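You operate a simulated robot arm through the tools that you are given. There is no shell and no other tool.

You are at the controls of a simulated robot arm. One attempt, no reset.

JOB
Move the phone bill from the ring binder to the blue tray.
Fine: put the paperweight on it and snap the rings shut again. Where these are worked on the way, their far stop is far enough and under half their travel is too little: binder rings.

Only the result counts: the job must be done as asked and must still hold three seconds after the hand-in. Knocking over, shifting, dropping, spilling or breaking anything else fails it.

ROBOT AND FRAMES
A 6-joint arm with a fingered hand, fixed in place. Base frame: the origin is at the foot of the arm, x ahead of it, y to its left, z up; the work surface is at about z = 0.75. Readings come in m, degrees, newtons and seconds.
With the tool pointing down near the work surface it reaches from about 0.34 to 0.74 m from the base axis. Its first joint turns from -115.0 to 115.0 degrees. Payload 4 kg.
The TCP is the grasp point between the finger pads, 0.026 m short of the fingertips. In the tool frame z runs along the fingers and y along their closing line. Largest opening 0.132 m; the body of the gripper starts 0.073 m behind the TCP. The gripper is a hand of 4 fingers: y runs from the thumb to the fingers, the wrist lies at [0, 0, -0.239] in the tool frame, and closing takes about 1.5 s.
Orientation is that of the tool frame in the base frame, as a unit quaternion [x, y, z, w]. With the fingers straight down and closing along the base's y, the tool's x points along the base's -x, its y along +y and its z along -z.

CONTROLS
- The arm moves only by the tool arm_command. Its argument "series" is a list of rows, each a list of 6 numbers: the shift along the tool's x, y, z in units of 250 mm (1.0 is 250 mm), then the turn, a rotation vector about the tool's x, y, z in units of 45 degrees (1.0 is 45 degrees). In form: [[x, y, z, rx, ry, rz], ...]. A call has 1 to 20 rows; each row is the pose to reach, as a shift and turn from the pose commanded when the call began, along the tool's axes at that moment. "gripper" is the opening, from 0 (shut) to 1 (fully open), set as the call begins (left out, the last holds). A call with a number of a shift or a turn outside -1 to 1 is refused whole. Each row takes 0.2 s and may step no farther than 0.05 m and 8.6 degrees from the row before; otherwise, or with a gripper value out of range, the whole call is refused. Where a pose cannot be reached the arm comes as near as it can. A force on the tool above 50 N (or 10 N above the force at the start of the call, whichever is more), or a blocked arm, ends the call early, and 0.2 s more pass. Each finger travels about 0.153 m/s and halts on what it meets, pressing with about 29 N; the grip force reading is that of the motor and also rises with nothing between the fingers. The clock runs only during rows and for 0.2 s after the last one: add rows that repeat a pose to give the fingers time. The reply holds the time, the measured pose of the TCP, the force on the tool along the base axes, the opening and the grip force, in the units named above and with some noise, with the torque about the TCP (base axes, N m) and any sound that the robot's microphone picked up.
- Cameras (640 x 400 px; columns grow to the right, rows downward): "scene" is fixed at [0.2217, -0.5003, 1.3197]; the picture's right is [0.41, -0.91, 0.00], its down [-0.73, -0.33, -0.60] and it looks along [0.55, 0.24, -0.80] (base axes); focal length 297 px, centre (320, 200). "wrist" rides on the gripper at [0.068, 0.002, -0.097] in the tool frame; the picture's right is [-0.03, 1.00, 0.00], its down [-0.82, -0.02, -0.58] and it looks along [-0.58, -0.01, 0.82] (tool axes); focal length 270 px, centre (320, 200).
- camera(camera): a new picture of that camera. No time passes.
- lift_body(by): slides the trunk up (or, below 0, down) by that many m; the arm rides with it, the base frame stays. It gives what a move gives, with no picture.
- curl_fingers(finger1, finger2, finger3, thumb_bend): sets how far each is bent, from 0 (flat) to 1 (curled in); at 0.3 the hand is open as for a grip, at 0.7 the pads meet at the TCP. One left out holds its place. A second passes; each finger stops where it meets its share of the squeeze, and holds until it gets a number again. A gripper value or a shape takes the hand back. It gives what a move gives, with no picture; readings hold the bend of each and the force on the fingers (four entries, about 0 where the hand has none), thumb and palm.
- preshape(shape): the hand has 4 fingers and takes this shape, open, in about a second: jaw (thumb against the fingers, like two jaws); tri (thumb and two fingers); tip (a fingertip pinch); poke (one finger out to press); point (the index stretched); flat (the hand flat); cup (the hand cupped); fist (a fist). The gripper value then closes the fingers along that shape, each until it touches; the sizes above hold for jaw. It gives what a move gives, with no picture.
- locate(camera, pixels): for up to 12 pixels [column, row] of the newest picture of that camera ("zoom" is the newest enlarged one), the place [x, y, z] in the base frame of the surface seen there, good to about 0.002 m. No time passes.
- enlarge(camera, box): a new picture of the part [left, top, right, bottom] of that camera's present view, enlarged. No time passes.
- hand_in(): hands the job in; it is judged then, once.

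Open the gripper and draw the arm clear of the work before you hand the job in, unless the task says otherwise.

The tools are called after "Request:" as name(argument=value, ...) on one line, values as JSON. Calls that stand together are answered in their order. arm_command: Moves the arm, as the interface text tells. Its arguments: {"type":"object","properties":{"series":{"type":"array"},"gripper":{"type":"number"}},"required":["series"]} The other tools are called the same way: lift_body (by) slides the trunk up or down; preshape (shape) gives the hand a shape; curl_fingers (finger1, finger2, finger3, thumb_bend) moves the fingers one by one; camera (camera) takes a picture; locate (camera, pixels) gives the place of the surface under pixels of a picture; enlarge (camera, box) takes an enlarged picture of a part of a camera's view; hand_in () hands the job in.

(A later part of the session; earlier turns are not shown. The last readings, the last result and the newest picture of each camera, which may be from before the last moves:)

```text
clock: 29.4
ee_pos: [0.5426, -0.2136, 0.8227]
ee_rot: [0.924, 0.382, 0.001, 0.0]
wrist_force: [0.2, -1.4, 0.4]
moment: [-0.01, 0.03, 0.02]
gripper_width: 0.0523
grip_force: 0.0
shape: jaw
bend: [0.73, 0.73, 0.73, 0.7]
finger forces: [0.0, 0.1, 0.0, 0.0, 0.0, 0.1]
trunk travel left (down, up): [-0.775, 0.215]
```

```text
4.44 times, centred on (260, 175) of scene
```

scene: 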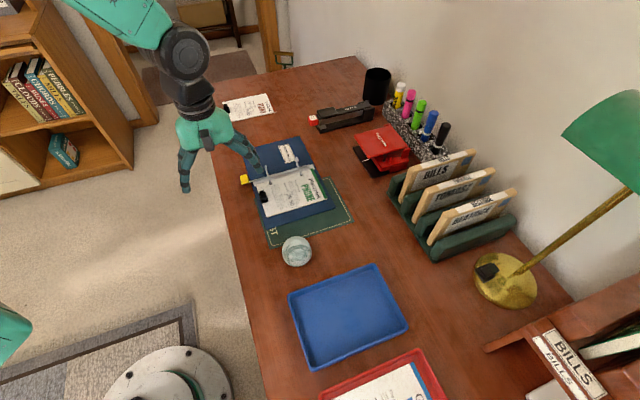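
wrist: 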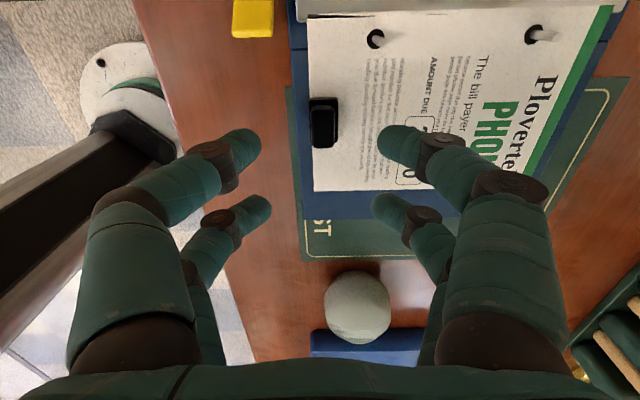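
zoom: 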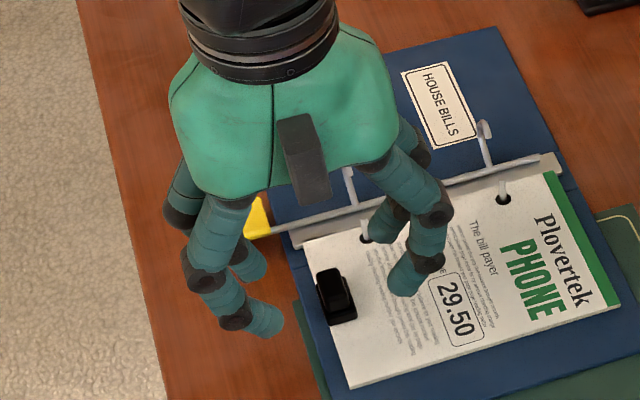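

The fin (wrist (323,125)) is centred between the front tips (250,140)/(390,138). I'll locate tips and fin for final alignment.

Request:
locate(camera="wrist", pixels=[[255, 143], [245, 137], [383, 135], [395, 130], [323, 140], [315, 108], [330, 108], [316, 138], [333, 138], [262, 205], [378, 205]])

Request:
locate(camera="zoom", pixels=[[262, 270], [268, 330], [405, 290], [318, 285], [335, 305], [350, 310], [323, 268], [340, 270]])

```text
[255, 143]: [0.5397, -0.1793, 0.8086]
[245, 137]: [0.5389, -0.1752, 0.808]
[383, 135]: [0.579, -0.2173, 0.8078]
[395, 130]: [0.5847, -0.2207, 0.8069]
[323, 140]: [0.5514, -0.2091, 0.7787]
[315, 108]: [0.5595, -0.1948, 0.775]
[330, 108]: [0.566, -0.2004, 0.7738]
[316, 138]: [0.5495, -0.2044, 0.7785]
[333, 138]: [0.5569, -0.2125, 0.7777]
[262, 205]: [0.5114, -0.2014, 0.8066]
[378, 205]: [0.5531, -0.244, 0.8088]
```

```text
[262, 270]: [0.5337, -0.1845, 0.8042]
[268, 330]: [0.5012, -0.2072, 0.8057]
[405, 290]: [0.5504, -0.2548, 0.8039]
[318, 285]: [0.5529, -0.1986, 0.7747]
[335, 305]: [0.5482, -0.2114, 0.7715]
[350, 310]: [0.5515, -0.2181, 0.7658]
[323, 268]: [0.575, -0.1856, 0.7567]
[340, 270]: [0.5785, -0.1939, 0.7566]
```

Alignment matches within a millimetre. I go down 36 mm (tips to z≈0.767), then close.

Request:
arm_command(series=[[0, 0, 0.06, 0, 0, 0], [0, 0, 0.11, 0, 0, 0], [0, 0, 0.135, 0, 0, 0], [0, 0, 0.146, 0, 0, 0], [0, 0, 0.146, 0, 0, 0]])

Request:
arm_command(series=[[0, 0, 0, 0, 0, 0], [0, 0, 0, 0, 0, 0], [0, 0, 0, 0, 0, 0], [0, 0, 0, 0, 0, 0], [0, 0, 0, 0, 0, 0], [0, 0, 0, 0, 0, 0]], gripper=0)

Request:
camera(camera="wrist")

Request:
enlarge(camera="scene", box=[220, 140, 310, 230])

```text
clock: 30.6
ee_pos: [0.5438, -0.2144, 0.7859]
ee_rot: [0.924, 0.382, 0.001, 0.0]
wrist_force: [-0.9, -0.1, -0.3]
moment: [0.0, 0.07, 0.03]
gripper_width: 0.0528
grip_force: 0.0
shape: jaw
bend: [0.73, 0.73, 0.73, 0.7]
finger forces: [0.1, 0.1, 0.0, 0.1, 0.0, 0.1]
trunk travel left (down, up): [-0.775, 0.215]
```

```text
clock: 32.0
ee_pos: [0.5423, -0.2135, 0.7852]
ee_rot: [0.924, 0.382, 0.001, -0.001]
wrist_force: [0.5, 0.1, -0.3]
moment: [-0.01, 0.01, 0.0]
gripper_width: 0.0023
grip_force: 29.0
shape: jaw
bend: [0.71, 0.66, 0.66, 0.7]
finger forces: [26.0, 0.0, 0.1, 0.0, 26.0, 0.0]
trunk travel left (down, up): [-0.775, 0.215]
```

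```text
taken
```

wrist: 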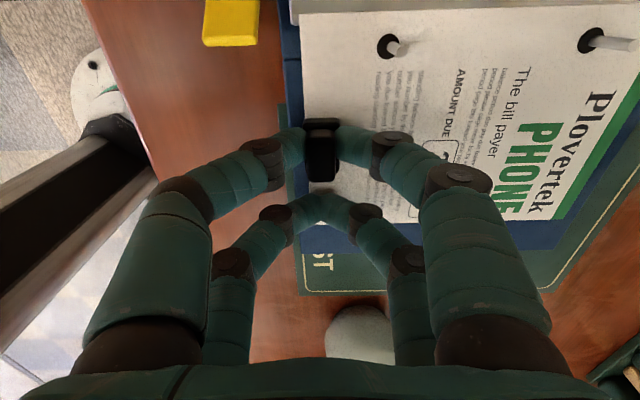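

```text
4.44 times, centred on (265, 185) of scene
```

zoom: 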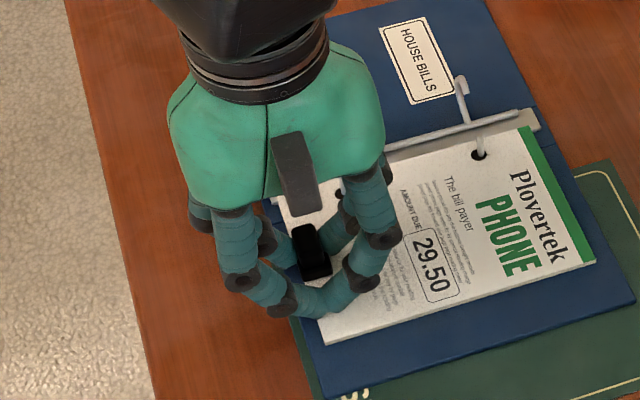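

Thumb and finger1 hold the fin at 26 N. I lift straight up slowly to clear the ring posts.

Request:
arm_command(series=[[0, 0, -0.02, 0, 0, 0], [0, 0, -0.04, 0, 0, 0], [0, 0, -0.06, 0, 0, 0], [0, 0, -0.08, 0, 0, 0], [0, 0, -0.1, 0, 0, 0], [0, 0, -0.12, 0, 0, 0], [0, 0, -0.14, 0, 0, 0], [0, 0, -0.16, 0, 0, 0]])

Request:
camera(camera="wrist")

Request:
enlarge(camera="scene", box=[210, 120, 330, 240])

```text
clock: 33.8
ee_pos: [0.5422, -0.2144, 0.8244]
ee_rot: [0.924, 0.383, 0.001, -0.001]
wrist_force: [-0.7, 0.4, -0.5]
moment: [-0.01, 0.04, 0.0]
gripper_width: 0.0024
grip_force: 29.2
shape: jaw
bend: [0.71, 0.66, 0.66, 0.7]
finger forces: [26.2, 0.0, 0.0, 0.0, 26.1, 0.0]
trunk travel left (down, up): [-0.775, 0.215]
```

```text
taken
```

wrist: 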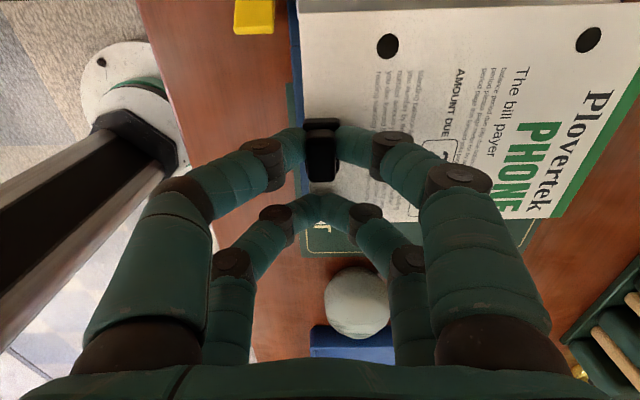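

```text
3.33 times, centred on (270, 180) of scene
```

zoom: 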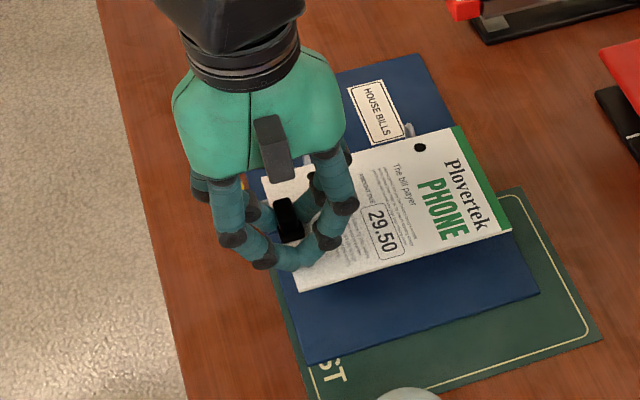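

The bill came off clean and hangs level. I raise further and zoom on the blue tray to measure it.

Request:
arm_command(series=[[0, 0, -0.12, 0, 0, 0], [0, 0, -0.24, 0, 0, 0], [0, 0, -0.32, 0, 0, 0], [0, 0, -0.32, 0, 0, 0]])

Request:
enlarge(camera="scene", box=[270, 230, 430, 390])

```text
clock: 34.8
ee_pos: [0.5425, -0.2138, 0.9054]
ee_rot: [0.924, 0.383, 0.0, -0.001]
wrist_force: [0.0, -0.6, -0.1]
moment: [0.0, 0.02, -0.04]
gripper_width: 0.0021
grip_force: 28.9
shape: jaw
bend: [0.71, 0.66, 0.66, 0.7]
finger forces: [26.2, 0.0, 0.0, 0.1, 26.2, 0.0]
trunk travel left (down, up): [-0.775, 0.215]
```

```text
2.50 times, centred on (350, 310) of scene
```

zoom: 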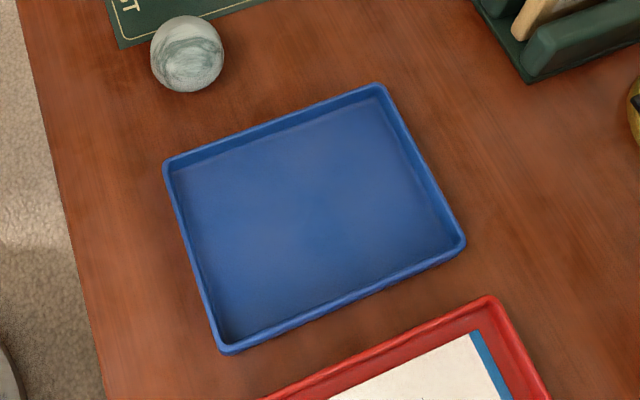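

I'll locate the tray's rim corners, its floor corners and points on the paperweight.

Request:
locate(camera="zoom", pixels=[[167, 164], [377, 87], [461, 241], [226, 348], [185, 185], [368, 105], [440, 232], [228, 330], [310, 210], [188, 30], [160, 75], [215, 75]])

```text
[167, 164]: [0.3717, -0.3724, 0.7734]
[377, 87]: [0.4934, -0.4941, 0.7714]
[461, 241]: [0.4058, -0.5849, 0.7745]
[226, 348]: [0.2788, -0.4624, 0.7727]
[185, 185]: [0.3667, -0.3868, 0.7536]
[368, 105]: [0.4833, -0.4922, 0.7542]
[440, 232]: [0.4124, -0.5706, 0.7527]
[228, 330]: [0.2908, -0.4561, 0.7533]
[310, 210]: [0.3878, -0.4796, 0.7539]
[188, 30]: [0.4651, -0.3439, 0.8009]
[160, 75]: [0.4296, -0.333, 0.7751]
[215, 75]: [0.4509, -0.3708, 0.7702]
```

Tray: centre ≈ (0.388,-0.478), long axis exactly along (0.707,-0.707), floor about 0.157×0.107. I need the exact bill size and pose in the hand, so I look at it.

Request:
enlarge(camera="scene", box=[220, 80, 340, 200])

Request:
camera(camera="wrist")

```text
3.33 times, centred on (280, 140) of scene
```

zoom: 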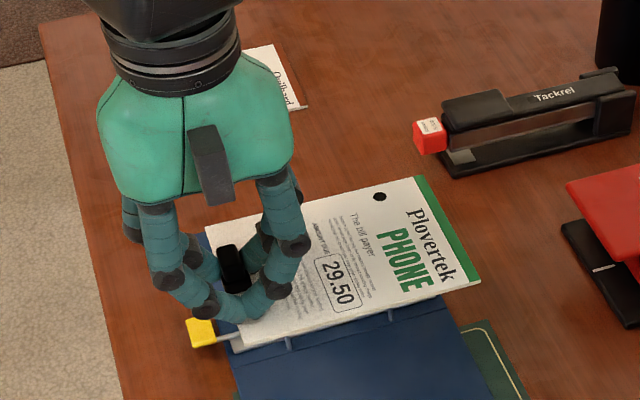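

```text
taken
```

wrist: 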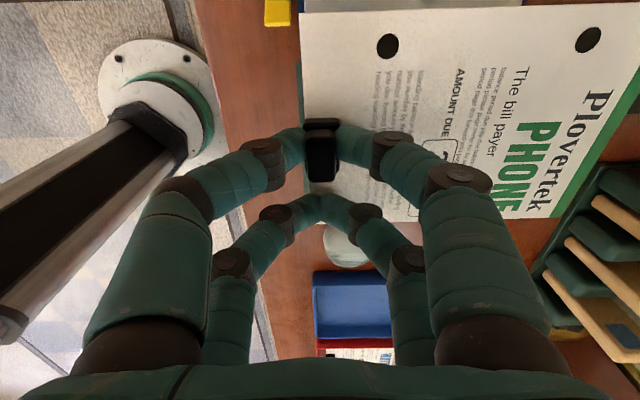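

I locate the bill's corners in the zoom and in the wrist view.

Request:
locate(camera="zoom", pixels=[[208, 230], [416, 179], [478, 281], [242, 348], [380, 230], [222, 285], [470, 270], [246, 340]])

Request:
locate(camera="wrist", pixels=[[302, 15], [303, 110], [557, 214], [320, 215], [450, 8], [620, 120], [323, 150], [480, 100]])

```text
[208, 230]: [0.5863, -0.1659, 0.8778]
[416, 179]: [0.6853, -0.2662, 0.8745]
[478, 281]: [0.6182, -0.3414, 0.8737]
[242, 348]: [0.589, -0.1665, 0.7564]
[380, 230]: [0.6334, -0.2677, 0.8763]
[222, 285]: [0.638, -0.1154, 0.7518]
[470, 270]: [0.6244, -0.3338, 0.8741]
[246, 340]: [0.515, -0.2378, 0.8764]
```

```text
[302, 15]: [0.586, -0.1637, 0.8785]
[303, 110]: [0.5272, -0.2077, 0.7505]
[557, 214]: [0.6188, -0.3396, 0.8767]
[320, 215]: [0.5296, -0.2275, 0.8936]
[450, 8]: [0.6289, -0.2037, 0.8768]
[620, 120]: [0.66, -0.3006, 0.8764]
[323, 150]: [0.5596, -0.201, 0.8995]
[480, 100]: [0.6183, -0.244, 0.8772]
```

Bill: 0.142×0.100 m, centre (0.6013,-0.2528), at -45°, matching the tray's direction. I measure the tray's edges more finely with a bigger zoom.

Request:
enlarge(camera="scene", box=[280, 255, 415, 375])

```text
3.33 times, centred on (348, 315) of scene
```

zoom: 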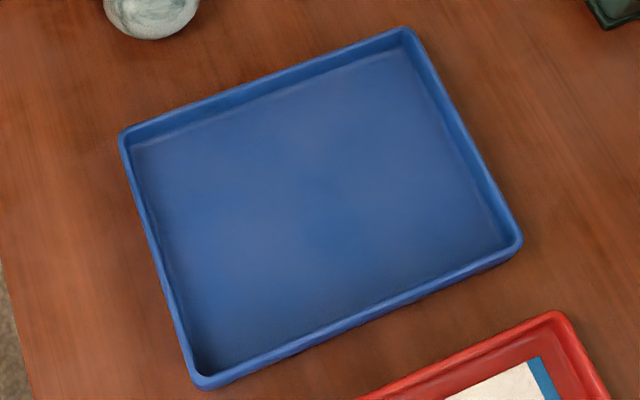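

I sample rim midpoints and floor-boundary midpoints on all four sides.

Request:
locate(camera="zoom", pixels=[[265, 81], [262, 98], [150, 240], [170, 240], [365, 308], [360, 296], [465, 135], [450, 138], [200, 122], [330, 75], [300, 328], [420, 278]])

```text
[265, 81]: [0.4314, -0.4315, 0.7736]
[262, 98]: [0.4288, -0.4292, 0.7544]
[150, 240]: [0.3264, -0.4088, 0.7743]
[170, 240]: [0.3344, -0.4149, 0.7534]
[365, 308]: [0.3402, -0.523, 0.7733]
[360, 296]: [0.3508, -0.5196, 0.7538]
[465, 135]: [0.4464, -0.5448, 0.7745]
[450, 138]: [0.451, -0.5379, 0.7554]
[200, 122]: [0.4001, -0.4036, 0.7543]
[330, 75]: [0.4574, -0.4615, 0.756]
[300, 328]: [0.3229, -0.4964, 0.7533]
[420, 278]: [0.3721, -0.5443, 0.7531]
```

The tray's inner area is ≈0.118×0.168 m, centred at u=-0.064, v=0.612. I'll place the bill at v≈0.620 so the thumb clears the rim, and carry it at height along tool -x.

Request:
arm_command(series=[[-0.1, 0.005, 0, 0, 0, 0], [-0.22, 0.01, 0, 0, 0, 0], [-0.36, 0.02, 0, 0, 0, 0], [-0.5, 0.03, 0, 0, 0, 0], [-0.62, 0.032, 0, 0, 0, 0], [-0.62, 0.032, 0, 0, 0, 0]])

Request:
arm_command(series=[[-0.1, 0.005, 0, 0, 0, 0], [-0.22, 0.01, 0, 0, 0, 0], [-0.36, 0.02, 0, 0, 0, 0], [-0.5, 0.03, 0, 0, 0, 0], [-0.62, 0.032, 0, 0, 0, 0], [-0.62, 0.032, 0, 0, 0, 0]])

Request:
camera(camera="wrist")

Request:
enlarge(camera="scene", box=[230, 200, 430, 390])

```text
clock: 36.2
ee_pos: [0.4378, -0.33, 0.9043]
ee_rot: [0.924, 0.382, 0.0, -0.001]
wrist_force: [-0.2, -0.4, -0.1]
moment: [0.03, -0.01, -0.02]
gripper_width: 0.0022
grip_force: 29.7
shape: jaw
bend: [0.71, 0.66, 0.66, 0.7]
finger forces: [26.1, 0.0, 0.0, 0.0, 26.1, 0.0]
trunk travel left (down, up): [-0.775, 0.215]
```

```text
clock: 37.6
ee_pos: [0.3347, -0.4454, 0.9064]
ee_rot: [0.924, 0.383, 0.0, 0.0]
wrist_force: [-0.4, 0.2, -1.5]
moment: [0.05, 0.03, -0.01]
gripper_width: 0.0022
grip_force: 28.6
shape: jaw
bend: [0.71, 0.66, 0.66, 0.7]
finger forces: [26.1, 0.0, 0.0, 0.1, 26.0, 0.1]
trunk travel left (down, up): [-0.775, 0.215]
```

```text
taken
```

wrist: 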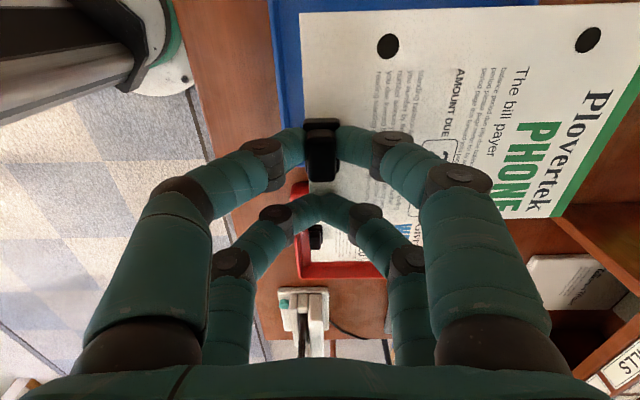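

```text
2.11 times, centred on (330, 295) of scene
```

zoom: 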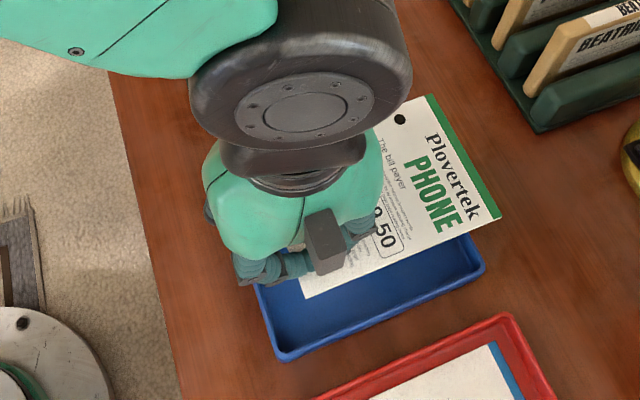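

The bill hovers over the tray. I check its corners against the tray before lowering.

Request:
locate(camera="wrist", pixels=[[302, 15], [557, 214], [303, 110], [600, 180], [638, 100], [272, 10]])

Request:
locate(camera="zoom", pixels=[[432, 97], [500, 217], [305, 296], [483, 270], [282, 358], [260, 288], [460, 160]])

```text
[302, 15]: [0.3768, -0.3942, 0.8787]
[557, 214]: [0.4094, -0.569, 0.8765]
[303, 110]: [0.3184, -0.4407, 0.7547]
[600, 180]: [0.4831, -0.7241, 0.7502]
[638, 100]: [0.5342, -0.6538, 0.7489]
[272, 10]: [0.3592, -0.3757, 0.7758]
```

```text
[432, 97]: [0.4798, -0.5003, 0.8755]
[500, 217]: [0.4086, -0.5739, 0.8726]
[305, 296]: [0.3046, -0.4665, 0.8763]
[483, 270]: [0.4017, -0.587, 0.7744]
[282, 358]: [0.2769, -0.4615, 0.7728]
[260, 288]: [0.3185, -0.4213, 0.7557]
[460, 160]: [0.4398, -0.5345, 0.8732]
```

Bill corners lie inside the tray by 9–10 mm in width, with 4 mm spare at the far end. I shift 1.5 mm back toward the near end and lower to about 5 mm above the floor.

Request:
arm_command(series=[[0, -0.006, 0.1, 0, 0, 0], [0, -0.006, 0.22, 0, 0, 0], [0, -0.006, 0.34, 0, 0, 0], [0, -0.006, 0.42, 0, 0, 0], [0, -0.006, 0.46, 0, 0, 0], [0, -0.006, 0.46, 0, 0, 0]])

Request:
camera(camera="wrist")

Request:
enlarge(camera="scene", box=[230, 230, 430, 390])

```text
clock: 39.0
ee_pos: [0.3333, -0.4456, 0.7892]
ee_rot: [0.924, 0.382, 0.001, 0.0]
wrist_force: [-0.2, 0.3, -0.9]
moment: [0.03, 0.02, 0.04]
gripper_width: 0.0022
grip_force: 29.2
shape: jaw
bend: [0.71, 0.66, 0.66, 0.7]
finger forces: [26.1, 0.0, 0.0, 0.0, 26.1, 0.1]
trunk travel left (down, up): [-0.775, 0.215]
```

```text
taken
```

wrist: 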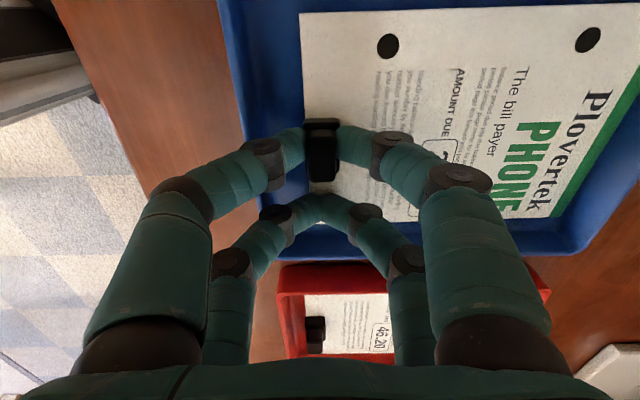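

```text
2.50 times, centred on (330, 310) of scene
```

zoom: 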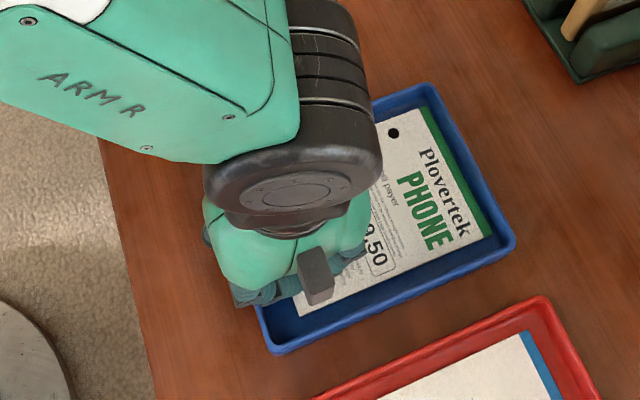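

The bill is inside the tray outline. I lower the last few mm in small steps and watch the force.

Request:
arm_command(series=[[0, 0, 0.006, 0, 0, 0], [0, 0, 0.012, 0, 0, 0], [0, 0, 0.016, 0, 0, 0], [0, 0, 0.018, 0, 0, 0]])

```text
clock: 40.0
ee_pos: [0.3337, -0.4442, 0.7857]
ee_rot: [0.924, 0.382, 0.001, -0.001]
wrist_force: [0.3, -1.2, 0.5]
moment: [-0.05, 0.01, -0.04]
gripper_width: 0.0019
grip_force: 29.0
shape: jaw
bend: [0.71, 0.66, 0.66, 0.7]
finger forces: [26.2, 0.0, 0.6, 0.0, 26.1, 0.0]
trunk travel left (down, up): [-0.775, 0.215]
```

Almost no reaction yet; I go 1.5 mm further.

Request:
arm_command(series=[[0, 0, 0.003, 0, 0, 0], [0, 0, 0.006, 0, 0, 0]])

```text
clock: 40.6
ee_pos: [0.3348, -0.4431, 0.7849]
ee_rot: [0.924, 0.383, 0.001, 0.0]
wrist_force: [-1.3, 1.4, 15.1]
moment: [-0.04, 0.2, 0.02]
gripper_width: 0.0022
grip_force: 28.4
shape: jaw
bend: [0.71, 0.66, 0.66, 0.7]
finger forces: [26.6, 0.1, 1.8, 0.1, 27.5, 0.0]
trunk travel left (down, up): [-0.775, 0.215]
```

Contact: 15 N upward, so the bill is on the floor. I relieve 0.75 mm and open only slightly (0.12) so the thumb doesn't hit the rim.

Request:
arm_command(series=[[0, 0, -0.003, 0, 0, 0], [0, 0, -0.003, 0, 0, 0]])

Request:
arm_command(series=[[0, 0, 0, 0, 0, 0], [0, 0, 0, 0, 0, 0], [0, 0, 0, 0, 0, 0]], gripper=0.12)

Request:
camera(camera="wrist")

```text
clock: 41.2
ee_pos: [0.3327, -0.4439, 0.7859]
ee_rot: [0.924, 0.383, 0.001, 0.002]
wrist_force: [-0.2, -1.2, 13.2]
moment: [-0.12, 0.12, -0.01]
gripper_width: 0.002
grip_force: 28.5
shape: jaw
bend: [0.71, 0.66, 0.66, 0.7]
finger forces: [26.9, 0.1, 1.7, 0.0, 26.9, 0.1]
trunk travel left (down, up): [-0.775, 0.215]
```

```text
clock: 42.0
ee_pos: [0.3344, -0.4445, 0.7841]
ee_rot: [0.924, 0.382, 0.001, 0.0]
wrist_force: [2.2, -2.4, 6.2]
moment: [-0.02, 0.06, 0.06]
gripper_width: 0.0151
grip_force: 0.1
shape: jaw
bend: [0.73, 0.73, 0.73, 0.7]
finger forces: [1.7, 1.6, 5.1, 0.0, 0.3, 0.1]
trunk travel left (down, up): [-0.775, 0.215]
```

```text
taken
```

wrist: 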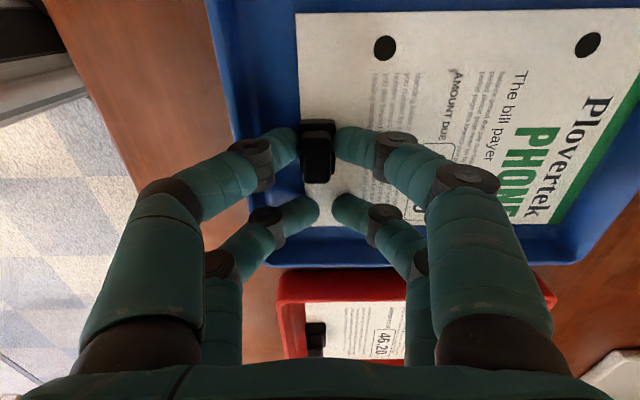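

The fin is free. I lift straight up away from the tray.

Request:
arm_command(series=[[0, 0, -0.02, 0, 0, 0], [0, 0, -0.05, 0, 0, 0], [0, 0, -0.1, 0, 0, 0], [0, 0, -0.2, 0, 0, 0], [0, 0, -0.35, 0, 0, 0], [0, 0, -0.48, 0, 0, 0], [0, 0, -0.48, 0, 0, 0]])

Request:
camera(camera="wrist")

Request:
enlarge(camera="scene", box=[230, 210, 430, 390])

```text
clock: 43.6
ee_pos: [0.3338, -0.4422, 0.9055]
ee_rot: [0.924, 0.383, 0.001, -0.001]
wrist_force: [0.2, 0.4, -0.4]
moment: [-0.01, 0.02, 0.01]
gripper_width: 0.0157
grip_force: 0.0
shape: jaw
bend: [0.72, 0.72, 0.72, 0.7]
finger forces: [0.1, 0.0, 0.1, 0.0, 0.1, 0.0]
trunk travel left (down, up): [-0.775, 0.215]
```

```text
taken
```

wrist: 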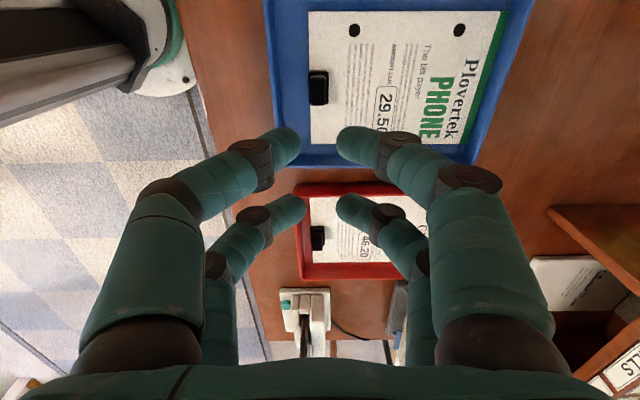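

```text
2.22 times, centred on (330, 300) of scene
```

zoom: 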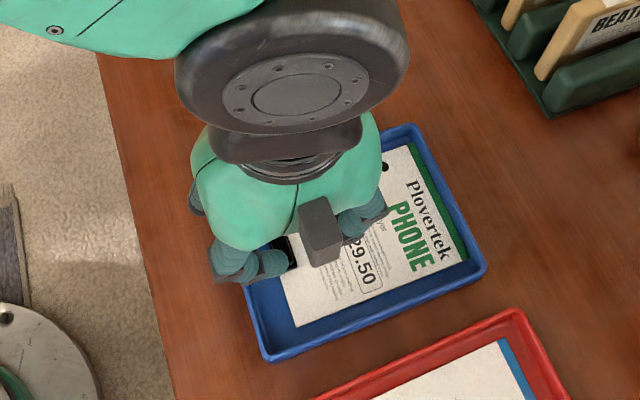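

The bill lies flat in the tray. Now I go to look at the paperweight near (0.447,-0.352).

Request:
arm_command(series=[[0.15, 0.01, -0.03, 0, 0, 0], [0.3, 0.02, -0.06, 0, 0, 0], [0.45, 0.03, -0.06, 0, 0, 0], [0.6, 0.04, -0.06, 0, 0, 0], [0.75, 0.05, -0.06, 0, 0, 0], [0.75, 0.05, -0.06, 0, 0, 0]], gripper=1)

Request:
camera(camera="wrist")

Request:
camera(camera="scene")

```text
clock: 45.0
ee_pos: [0.4754, -0.3192, 0.92]
ee_rot: [0.924, 0.383, 0.001, 0.0]
wrist_force: [-0.1, -0.1, 0.2]
moment: [0.0, -0.02, -0.01]
gripper_width: 0.132
grip_force: 0.1
shape: jaw
bend: [0.3, 0.3, 0.3, 0.3]
finger forces: [0.1, 0.0, 0.1, 0.0, 0.0, 0.0]
trunk travel left (down, up): [-0.775, 0.215]
```

```text
taken
```

wrist: 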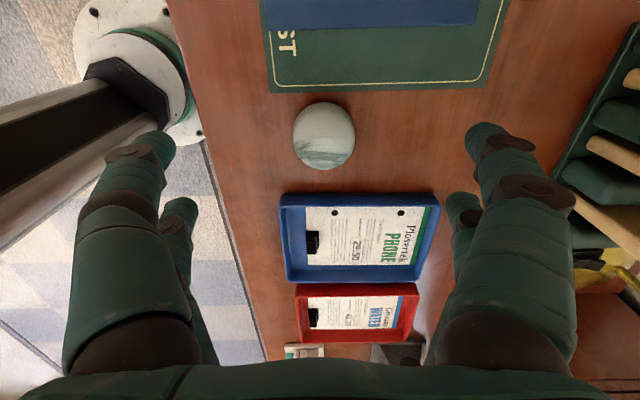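

```text
taken
```

scene: 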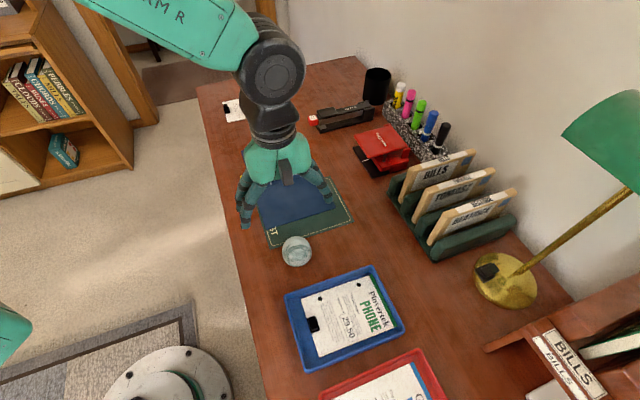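

Both views show the bill in the tray. I check the tray corners again for any shift and locate the paperweight's outline.

Request:
enlarge(camera="scene", box=[270, 230, 430, 390])

Request:
locate(camera="wrist", pixels=[[324, 135], [297, 140], [351, 138], [324, 105], [324, 165], [305, 115], [343, 115], [305, 158], [343, 158]])

```text
2.50 times, centred on (350, 310) of scene
```

zoom: 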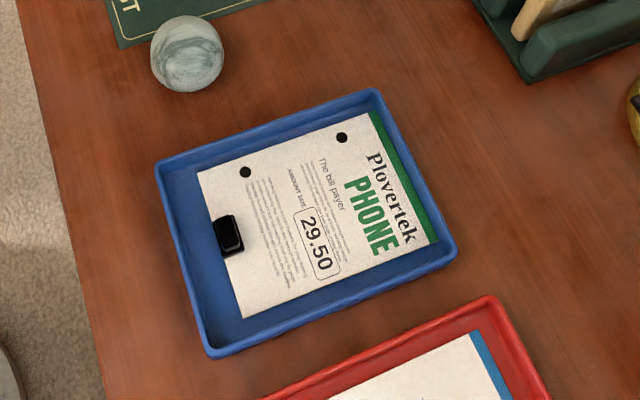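

```text
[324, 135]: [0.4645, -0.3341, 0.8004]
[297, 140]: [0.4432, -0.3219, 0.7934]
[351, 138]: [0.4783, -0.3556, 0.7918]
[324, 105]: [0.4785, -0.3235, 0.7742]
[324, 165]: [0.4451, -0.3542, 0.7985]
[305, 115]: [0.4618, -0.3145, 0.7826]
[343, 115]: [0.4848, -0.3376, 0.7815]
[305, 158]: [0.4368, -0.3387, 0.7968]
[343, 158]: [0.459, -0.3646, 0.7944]
```

The tray outline seems to have moved several pixels left, so I locate its corners again to quantify.

Request:
locate(camera="zoom", pixels=[[159, 167], [373, 92], [454, 248], [214, 354], [490, 298], [188, 30], [160, 75], [226, 238], [200, 172], [368, 113], [437, 240], [244, 317]])

```text
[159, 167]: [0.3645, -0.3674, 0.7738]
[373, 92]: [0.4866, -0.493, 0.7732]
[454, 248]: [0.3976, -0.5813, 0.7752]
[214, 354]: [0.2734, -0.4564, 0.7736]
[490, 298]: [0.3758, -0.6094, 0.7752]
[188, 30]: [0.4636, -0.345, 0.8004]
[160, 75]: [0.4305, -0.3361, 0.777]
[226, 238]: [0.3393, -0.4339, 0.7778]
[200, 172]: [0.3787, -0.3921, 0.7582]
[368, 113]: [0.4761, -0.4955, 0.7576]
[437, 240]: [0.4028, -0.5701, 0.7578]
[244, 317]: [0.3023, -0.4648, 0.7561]
```

The thumb nudged the tray about 7.6 mm along -v when opening. I'll push it gently back with a straight finger1 against its near outer wall; first I form the hand and move to that side at height.

Request:
preshape(shape="fist")

Request:
curl_fingers(finger1=0.3)

Request:
arm_command(series=[[-0.12, -0.09, 0, 0, 0, 0], [-0.25, -0.18, 0, 0, 0, 0], [-0.38, -0.28, 0, 0, 0, 0], [-0.51, -0.38, 0, 0, 0, 0], [-0.64, -0.47, 0, 0, 0, 0], [-0.774, -0.567, 0, 0, 0, 0], [-0.774, -0.567, 0.1, 0, 0, 0], [-0.774, -0.567, 0.25, 0, 0, 0], [-0.774, -0.567, 0.25, 0, 0, 0]])

Request:
camera(camera="wrist")

Request:
camera(camera="scene")

```text
clock: 45.9
ee_pos: [0.4745, -0.3199, 0.9204]
ee_rot: [0.924, 0.382, 0.001, -0.001]
wrist_force: [0.8, -0.6, -0.1]
moment: [-0.03, 0.01, 0.03]
gripper_width: 0.0
grip_force: 0.2
shape: fist
bend: [1.0, 1.0, 1.0, 0.53]
finger forces: [0.0, 0.1, 0.0, 0.0, 0.0, 0.1]
trunk travel left (down, up): [-0.775, 0.215]
```

```text
clock: 46.9
ee_pos: [0.4745, -0.3192, 0.919]
ee_rot: [0.924, 0.383, 0.001, 0.0]
wrist_force: [0.2, 1.3, -1.0]
moment: [0.03, -0.02, -0.01]
gripper_width: 0.0549
grip_force: 0.0
shape: fingers
bend: [0.3, 1.0, 1.0, 0.53]
finger forces: [0.0, 0.0, 0.0, 0.1, 0.1, 0.0]
trunk travel left (down, up): [-0.775, 0.215]
```

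```text
clock: 48.9
ee_pos: [0.239, -0.3561, 0.8559]
ee_rot: [0.924, 0.383, 0.001, 0.0]
wrist_force: [0.1, 0.6, 0.6]
moment: [0.01, 0.0, 0.01]
gripper_width: 0.0546
grip_force: 0.0
shape: fingers
bend: [0.3, 1.0, 1.0, 0.53]
finger forces: [0.1, 0.1, 0.0, 0.0, 0.0, 0.0]
trunk travel left (down, up): [-0.775, 0.215]
```

```text
taken
```

wrist: 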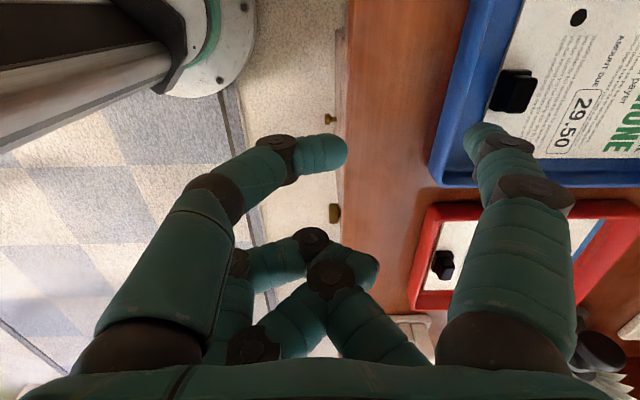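

```text
taken
```

scene: 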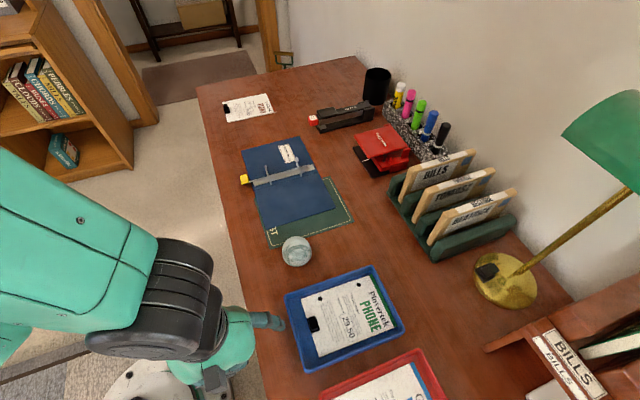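

I locate the finger tip, thumb tip and the tray's near wall in the wrist view.

Request:
locate(camera="wrist", pixels=[[480, 128], [470, 140], [500, 130], [345, 152], [320, 150], [463, 80], [448, 125], [435, 170], [360, 265], [400, 60]])

Request:
enlarge(camera="scene", box=[220, 280, 320, 380])

```text
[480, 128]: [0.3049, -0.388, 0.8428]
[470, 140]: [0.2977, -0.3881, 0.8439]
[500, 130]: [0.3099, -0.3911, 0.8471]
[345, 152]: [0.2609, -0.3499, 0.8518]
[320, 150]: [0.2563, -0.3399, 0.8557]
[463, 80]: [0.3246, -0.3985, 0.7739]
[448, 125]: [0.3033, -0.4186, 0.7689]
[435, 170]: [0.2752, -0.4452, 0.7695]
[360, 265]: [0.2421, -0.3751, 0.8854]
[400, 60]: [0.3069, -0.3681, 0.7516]
```

```text
4.00 times, centred on (270, 330) of scene
```

zoom: 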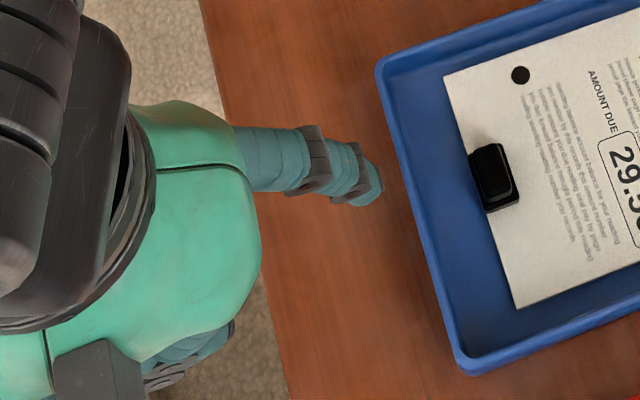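

Finger tip's leading edge is ~11 mm short of the tray's outer wall (v≈0.510). I lower the tip to z≈0.76, then push slowly.

Request:
arm_command(series=[[0, 0, 0.12, 0, 0, 0], [0, 0, 0.22, 0, 0, 0], [0, 0, 0.284, 0, 0, 0], [0, 0, 0.284, 0, 0, 0], [0, 0.02, 0.284, 0, 0, 0], [0, 0.035, 0.284, 0, 0, 0], [0, 0.044, 0.284, 0, 0, 0], [0, 0.052, 0.284, 0, 0, 0]])

Request:
enlarge(camera="scene", box=[270, 230, 430, 390])

```text
clock: 50.7
ee_pos: [0.2468, -0.3667, 0.7869]
ee_rot: [0.924, 0.382, 0.0, -0.001]
wrist_force: [-1.1, 1.0, -0.4]
moment: [0.01, 0.03, 0.04]
gripper_width: 0.0529
grip_force: 0.5
shape: fingers
bend: [0.31, 1.0, 1.0, 0.53]
finger forces: [1.4, 0.1, 0.1, 0.0, 0.0, 0.0]
trunk travel left (down, up): [-0.775, 0.215]
```

```text
2.50 times, centred on (350, 310) of scene
```

zoom: 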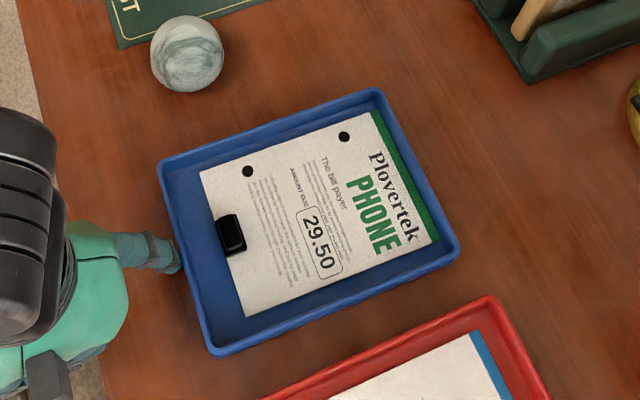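

It is in contact (1.4 N) and the tray has started to move. I push about 5 mm more and measure.

Request:
arm_command(series=[[0, 0.006, 0, 0, 0, 0], [0, 0.012, 0, 0, 0, 0], [0, 0.018, 0, 0, 0, 0], [0, 0.02, 0, 0, 0, 0]])

Request:
enlarge(camera="scene", box=[270, 230, 430, 390])

Request:
locate(camera="zoom", pixels=[[167, 164], [377, 87], [461, 241], [226, 348], [164, 164], [377, 90], [460, 245], [220, 352]])

```text
clock: 51.7
ee_pos: [0.2507, -0.3685, 0.7859]
ee_rot: [0.924, 0.383, 0.0, -0.001]
wrist_force: [-1.4, 1.0, -0.2]
moment: [0.09, 0.04, 0.03]
gripper_width: 0.0526
grip_force: 0.9
shape: fingers
bend: [0.32, 1.0, 1.0, 0.53]
finger forces: [1.4, 0.1, 0.0, 0.0, 0.0, 0.0]
trunk travel left (down, up): [-0.775, 0.215]
```

```text
2.50 times, centred on (350, 310) of scene
```

zoom: 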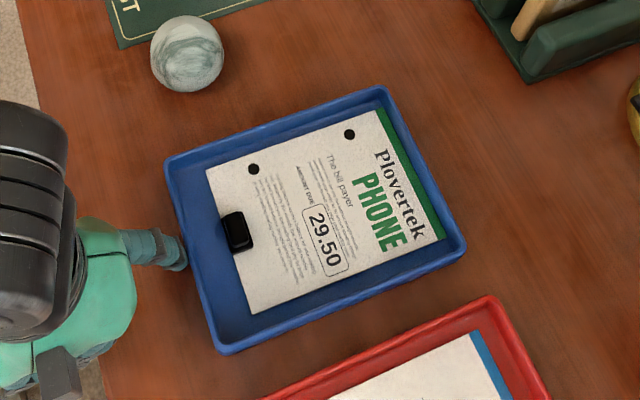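

```text
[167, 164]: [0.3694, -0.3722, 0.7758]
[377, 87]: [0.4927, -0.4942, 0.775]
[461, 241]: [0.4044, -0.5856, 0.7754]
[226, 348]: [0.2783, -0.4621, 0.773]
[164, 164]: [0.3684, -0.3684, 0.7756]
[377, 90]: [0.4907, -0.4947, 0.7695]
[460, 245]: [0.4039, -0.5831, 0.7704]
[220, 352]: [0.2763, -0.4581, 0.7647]
```

The tray is back within ~2–3 mm of its original place. I retract the finger, rise and return to above the paperweight.

Request:
arm_command(series=[[0, -0.04, 0, 0, 0, 0], [0, -0.08, -0.05, 0, 0, 0], [0, -0.08, -0.2, 0, 0, 0], [0, -0.08, -0.38, 0, 0, 0], [0, -0.08, -0.53, 0, 0, 0], [0, -0.08, -0.53, 0, 0, 0]])

Request:
preshape(shape="jaw")

Request:
arm_command(series=[[0.12, 0.09, 0, 0, 0, 0], [0.25, 0.18, 0, 0, 0, 0], [0.38, 0.28, 0, 0, 0, 0], [0.51, 0.38, 0, 0, 0, 0], [0.64, 0.47, 0, 0, 0, 0], [0.774, 0.575, 0, 0, 0, 0], [0.774, 0.575, 0, 0, 0, 0]])

Request:
enlarge(camera="wrist", box=[240, 60, 400, 220])

Request:
enlarge(camera="scene", box=[270, 220, 410, 380])

```text
clock: 53.1
ee_pos: [0.2366, -0.355, 0.9183]
ee_rot: [0.924, 0.382, 0.002, 0.0]
wrist_force: [0.9, -0.7, -0.4]
moment: [-0.01, 0.01, 0.03]
gripper_width: 0.0551
grip_force: 0.0
shape: fingers
bend: [0.3, 1.0, 1.0, 0.53]
finger forces: [0.1, 0.0, 0.0, 0.1, 0.0, 0.0]
trunk travel left (down, up): [-0.775, 0.215]
```

```text
clock: 54.0
ee_pos: [0.2358, -0.3548, 0.9178]
ee_rot: [0.924, 0.383, 0.001, 0.0]
wrist_force: [-0.2, 0.0, 0.2]
moment: [-0.01, -0.03, 0.01]
gripper_width: 0.1319
grip_force: 0.1
shape: jaw
bend: [0.3, 0.3, 0.3, 0.3]
finger forces: [0.0, 0.0, 0.1, 0.1, 0.1, 0.0]
trunk travel left (down, up): [-0.775, 0.215]
```

```text
clock: 55.6
ee_pos: [0.4766, -0.3206, 0.9185]
ee_rot: [0.924, 0.382, 0.001, -0.001]
wrist_force: [0.2, 0.3, 0.5]
moment: [-0.05, 0.03, -0.02]
gripper_width: 0.1319
grip_force: 0.2
shape: jaw
bend: [0.3, 0.3, 0.3, 0.3]
finger forces: [0.1, 0.1, 0.1, 0.0, 0.0, 0.1]
trunk travel left (down, up): [-0.775, 0.215]
```

```text
2.50 times, centred on (320, 140) of wrist
```

zoom: 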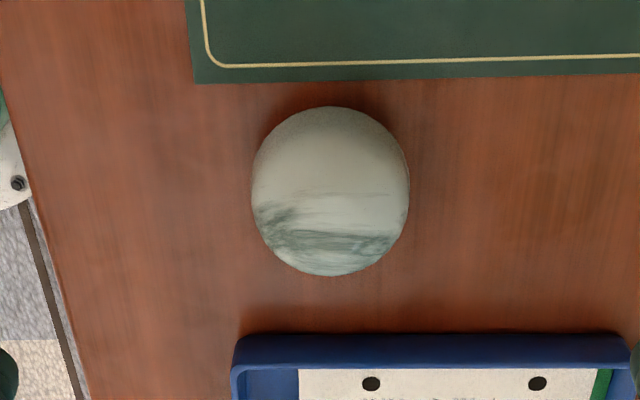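

```text
2.50 times, centred on (340, 300) of scene
```

zoom: 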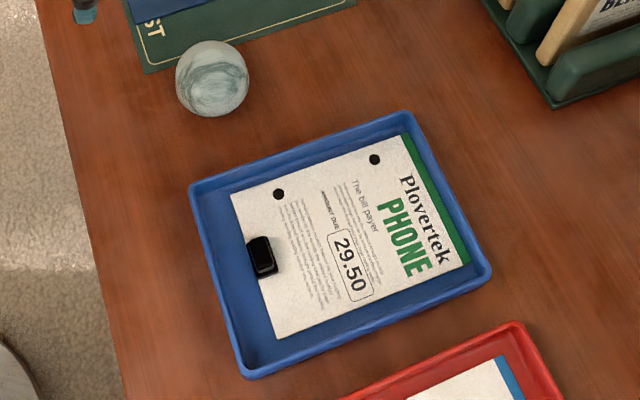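

The paperweight is a ~56 mm wide, 53 mm tall dome centred near (0.457,-0.342). I centre the open hand on it and come down, pausing 35 mm above the grasp height.

Request:
arm_command(series=[[-0.06, 0.003, 0, 0, 0, 0], [-0.117, 0.005, 0.05, 0, 0, 0], [-0.117, 0.005, 0.2, 0, 0, 0], [-0.117, 0.005, 0.34, 0, 0, 0], [-0.117, 0.005, 0.39, 0, 0, 0], [-0.117, 0.005, 0.39, 0, 0, 0]], gripper=0.8)

Request:
camera(camera="wrist")

Request:
enlarge(camera="scene", box=[220, 170, 350, 300])

```text
clock: 57.0
ee_pos: [0.4558, -0.3416, 0.8209]
ee_rot: [0.924, 0.383, 0.001, 0.0]
wrist_force: [-0.4, -0.5, -0.7]
moment: [0.0, -0.01, 0.0]
gripper_width: 0.1058
grip_force: 0.1
shape: jaw
bend: [0.59, 0.59, 0.59, 0.44]
finger forces: [0.0, 0.0, 0.0, 0.1, 0.0, 0.0]
trunk travel left (down, up): [-0.775, 0.215]
```

```text
taken
```

wrist: 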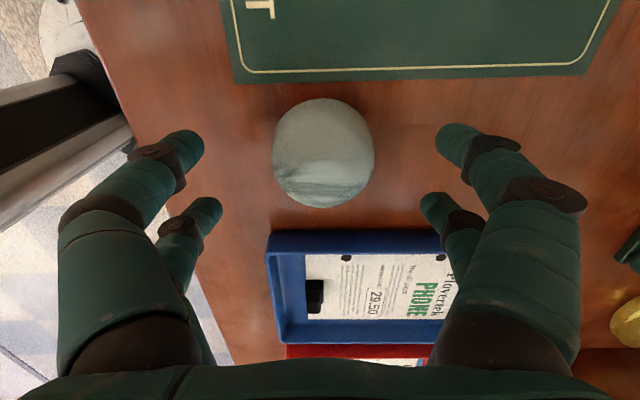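

```text
3.08 times, centred on (285, 235) of scene
```

zoom: 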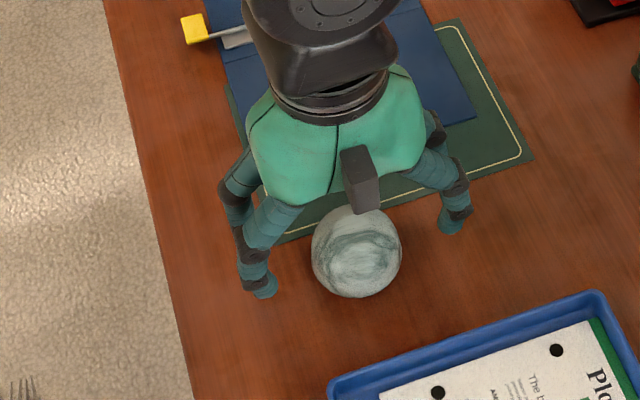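

Well centred (weight at 323 vs finger midpoint 320). I descend to TCP z≈0.787 and close.

Request:
arm_command(series=[[0, 0, 0.06, 0, 0, 0], [0, 0, 0.11, 0, 0, 0], [0, 0, 0.135, 0, 0, 0], [0, 0, 0.135, 0, 0, 0]])

Request:
arm_command(series=[[0, 0, 0, 0, 0, 0], [0, 0, 0, 0, 0, 0], [0, 0, 0, 0, 0, 0], [0, 0, 0, 0, 0, 0], [0, 0, 0, 0, 0, 0], [0, 0, 0, 0, 0, 0]], gripper=0.2)

Request:
camera(camera="wrist")

```text
clock: 58.0
ee_pos: [0.4543, -0.3419, 0.7878]
ee_rot: [0.924, 0.383, 0.002, -0.001]
wrist_force: [0.2, 0.5, -0.3]
moment: [-0.03, 0.02, -0.01]
gripper_width: 0.1059
grip_force: 0.1
shape: jaw
bend: [0.59, 0.59, 0.59, 0.44]
finger forces: [0.0, 0.0, 0.1, 0.0, 0.0, 0.1]
trunk travel left (down, up): [-0.775, 0.215]
```

```text
clock: 59.4
ee_pos: [0.4561, -0.3419, 0.7876]
ee_rot: [0.924, 0.383, 0.001, -0.001]
wrist_force: [-0.5, -0.7, 5.3]
moment: [-0.01, -0.07, 0.03]
gripper_width: 0.0371
grip_force: 29.4
shape: jaw
bend: [0.73, 0.73, 0.74, 0.7]
finger forces: [25.3, 25.3, 23.0, 0.0, 23.6, 0.1]
trunk travel left (down, up): [-0.775, 0.215]
```

```text
taken
```

wrist: 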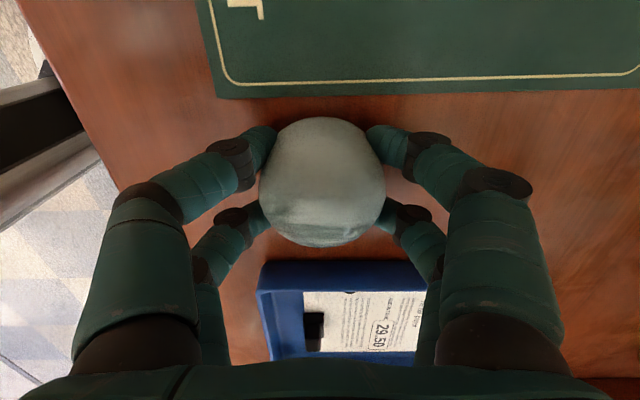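

All four digits grip at ~25 N. I lift slowly and check it comes along.

Request:
arm_command(series=[[0, 0, -0.02, 0, 0, 0], [0, 0, -0.06, 0, 0, 0], [0, 0, -0.12, 0, 0, 0], [0, 0, -0.2, 0, 0, 0], [0, 0, -0.2, 0, 0, 0]])

Request:
camera(camera="wrist")

Request:
enlarge(camera="scene", box=[220, 170, 420, 370])

```text
clock: 60.6
ee_pos: [0.4542, -0.3418, 0.8371]
ee_rot: [0.924, 0.383, 0.0, -0.001]
wrist_force: [-0.2, 0.5, -3.1]
moment: [-0.01, 0.0, 0.01]
gripper_width: 0.0367
grip_force: 29.1
shape: jaw
bend: [0.73, 0.73, 0.74, 0.7]
finger forces: [24.1, 24.1, 22.2, 0.1, 22.6, 0.0]
trunk travel left (down, up): [-0.775, 0.215]
```

```text
taken
```

wrist: 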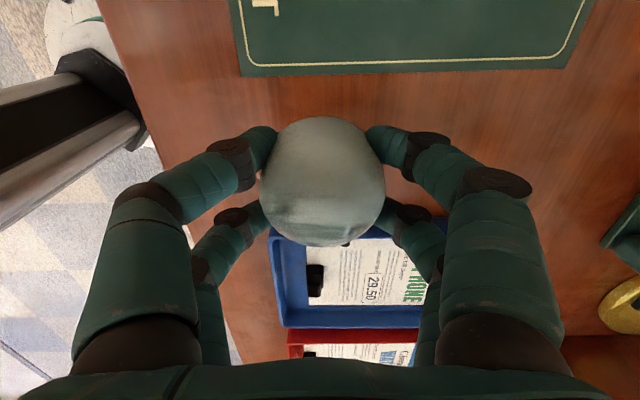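

```text
2.00 times, centred on (320, 270) of scene
```

zoom: 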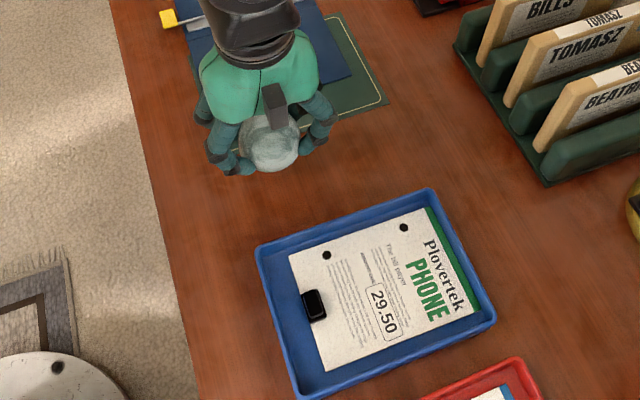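

It is held securely (3 N). I locate the bill's current corners to pick the drop point.

Request:
locate(camera="zoom", pixels=[[290, 256], [424, 209], [480, 311], [330, 370], [316, 305], [385, 290], [360, 340], [370, 310]])

```text
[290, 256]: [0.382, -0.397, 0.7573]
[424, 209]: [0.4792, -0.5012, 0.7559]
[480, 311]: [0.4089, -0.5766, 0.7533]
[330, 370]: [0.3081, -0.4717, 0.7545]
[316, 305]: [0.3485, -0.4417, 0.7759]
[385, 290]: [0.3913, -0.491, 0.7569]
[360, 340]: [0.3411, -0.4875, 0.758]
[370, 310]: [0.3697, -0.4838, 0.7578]
```

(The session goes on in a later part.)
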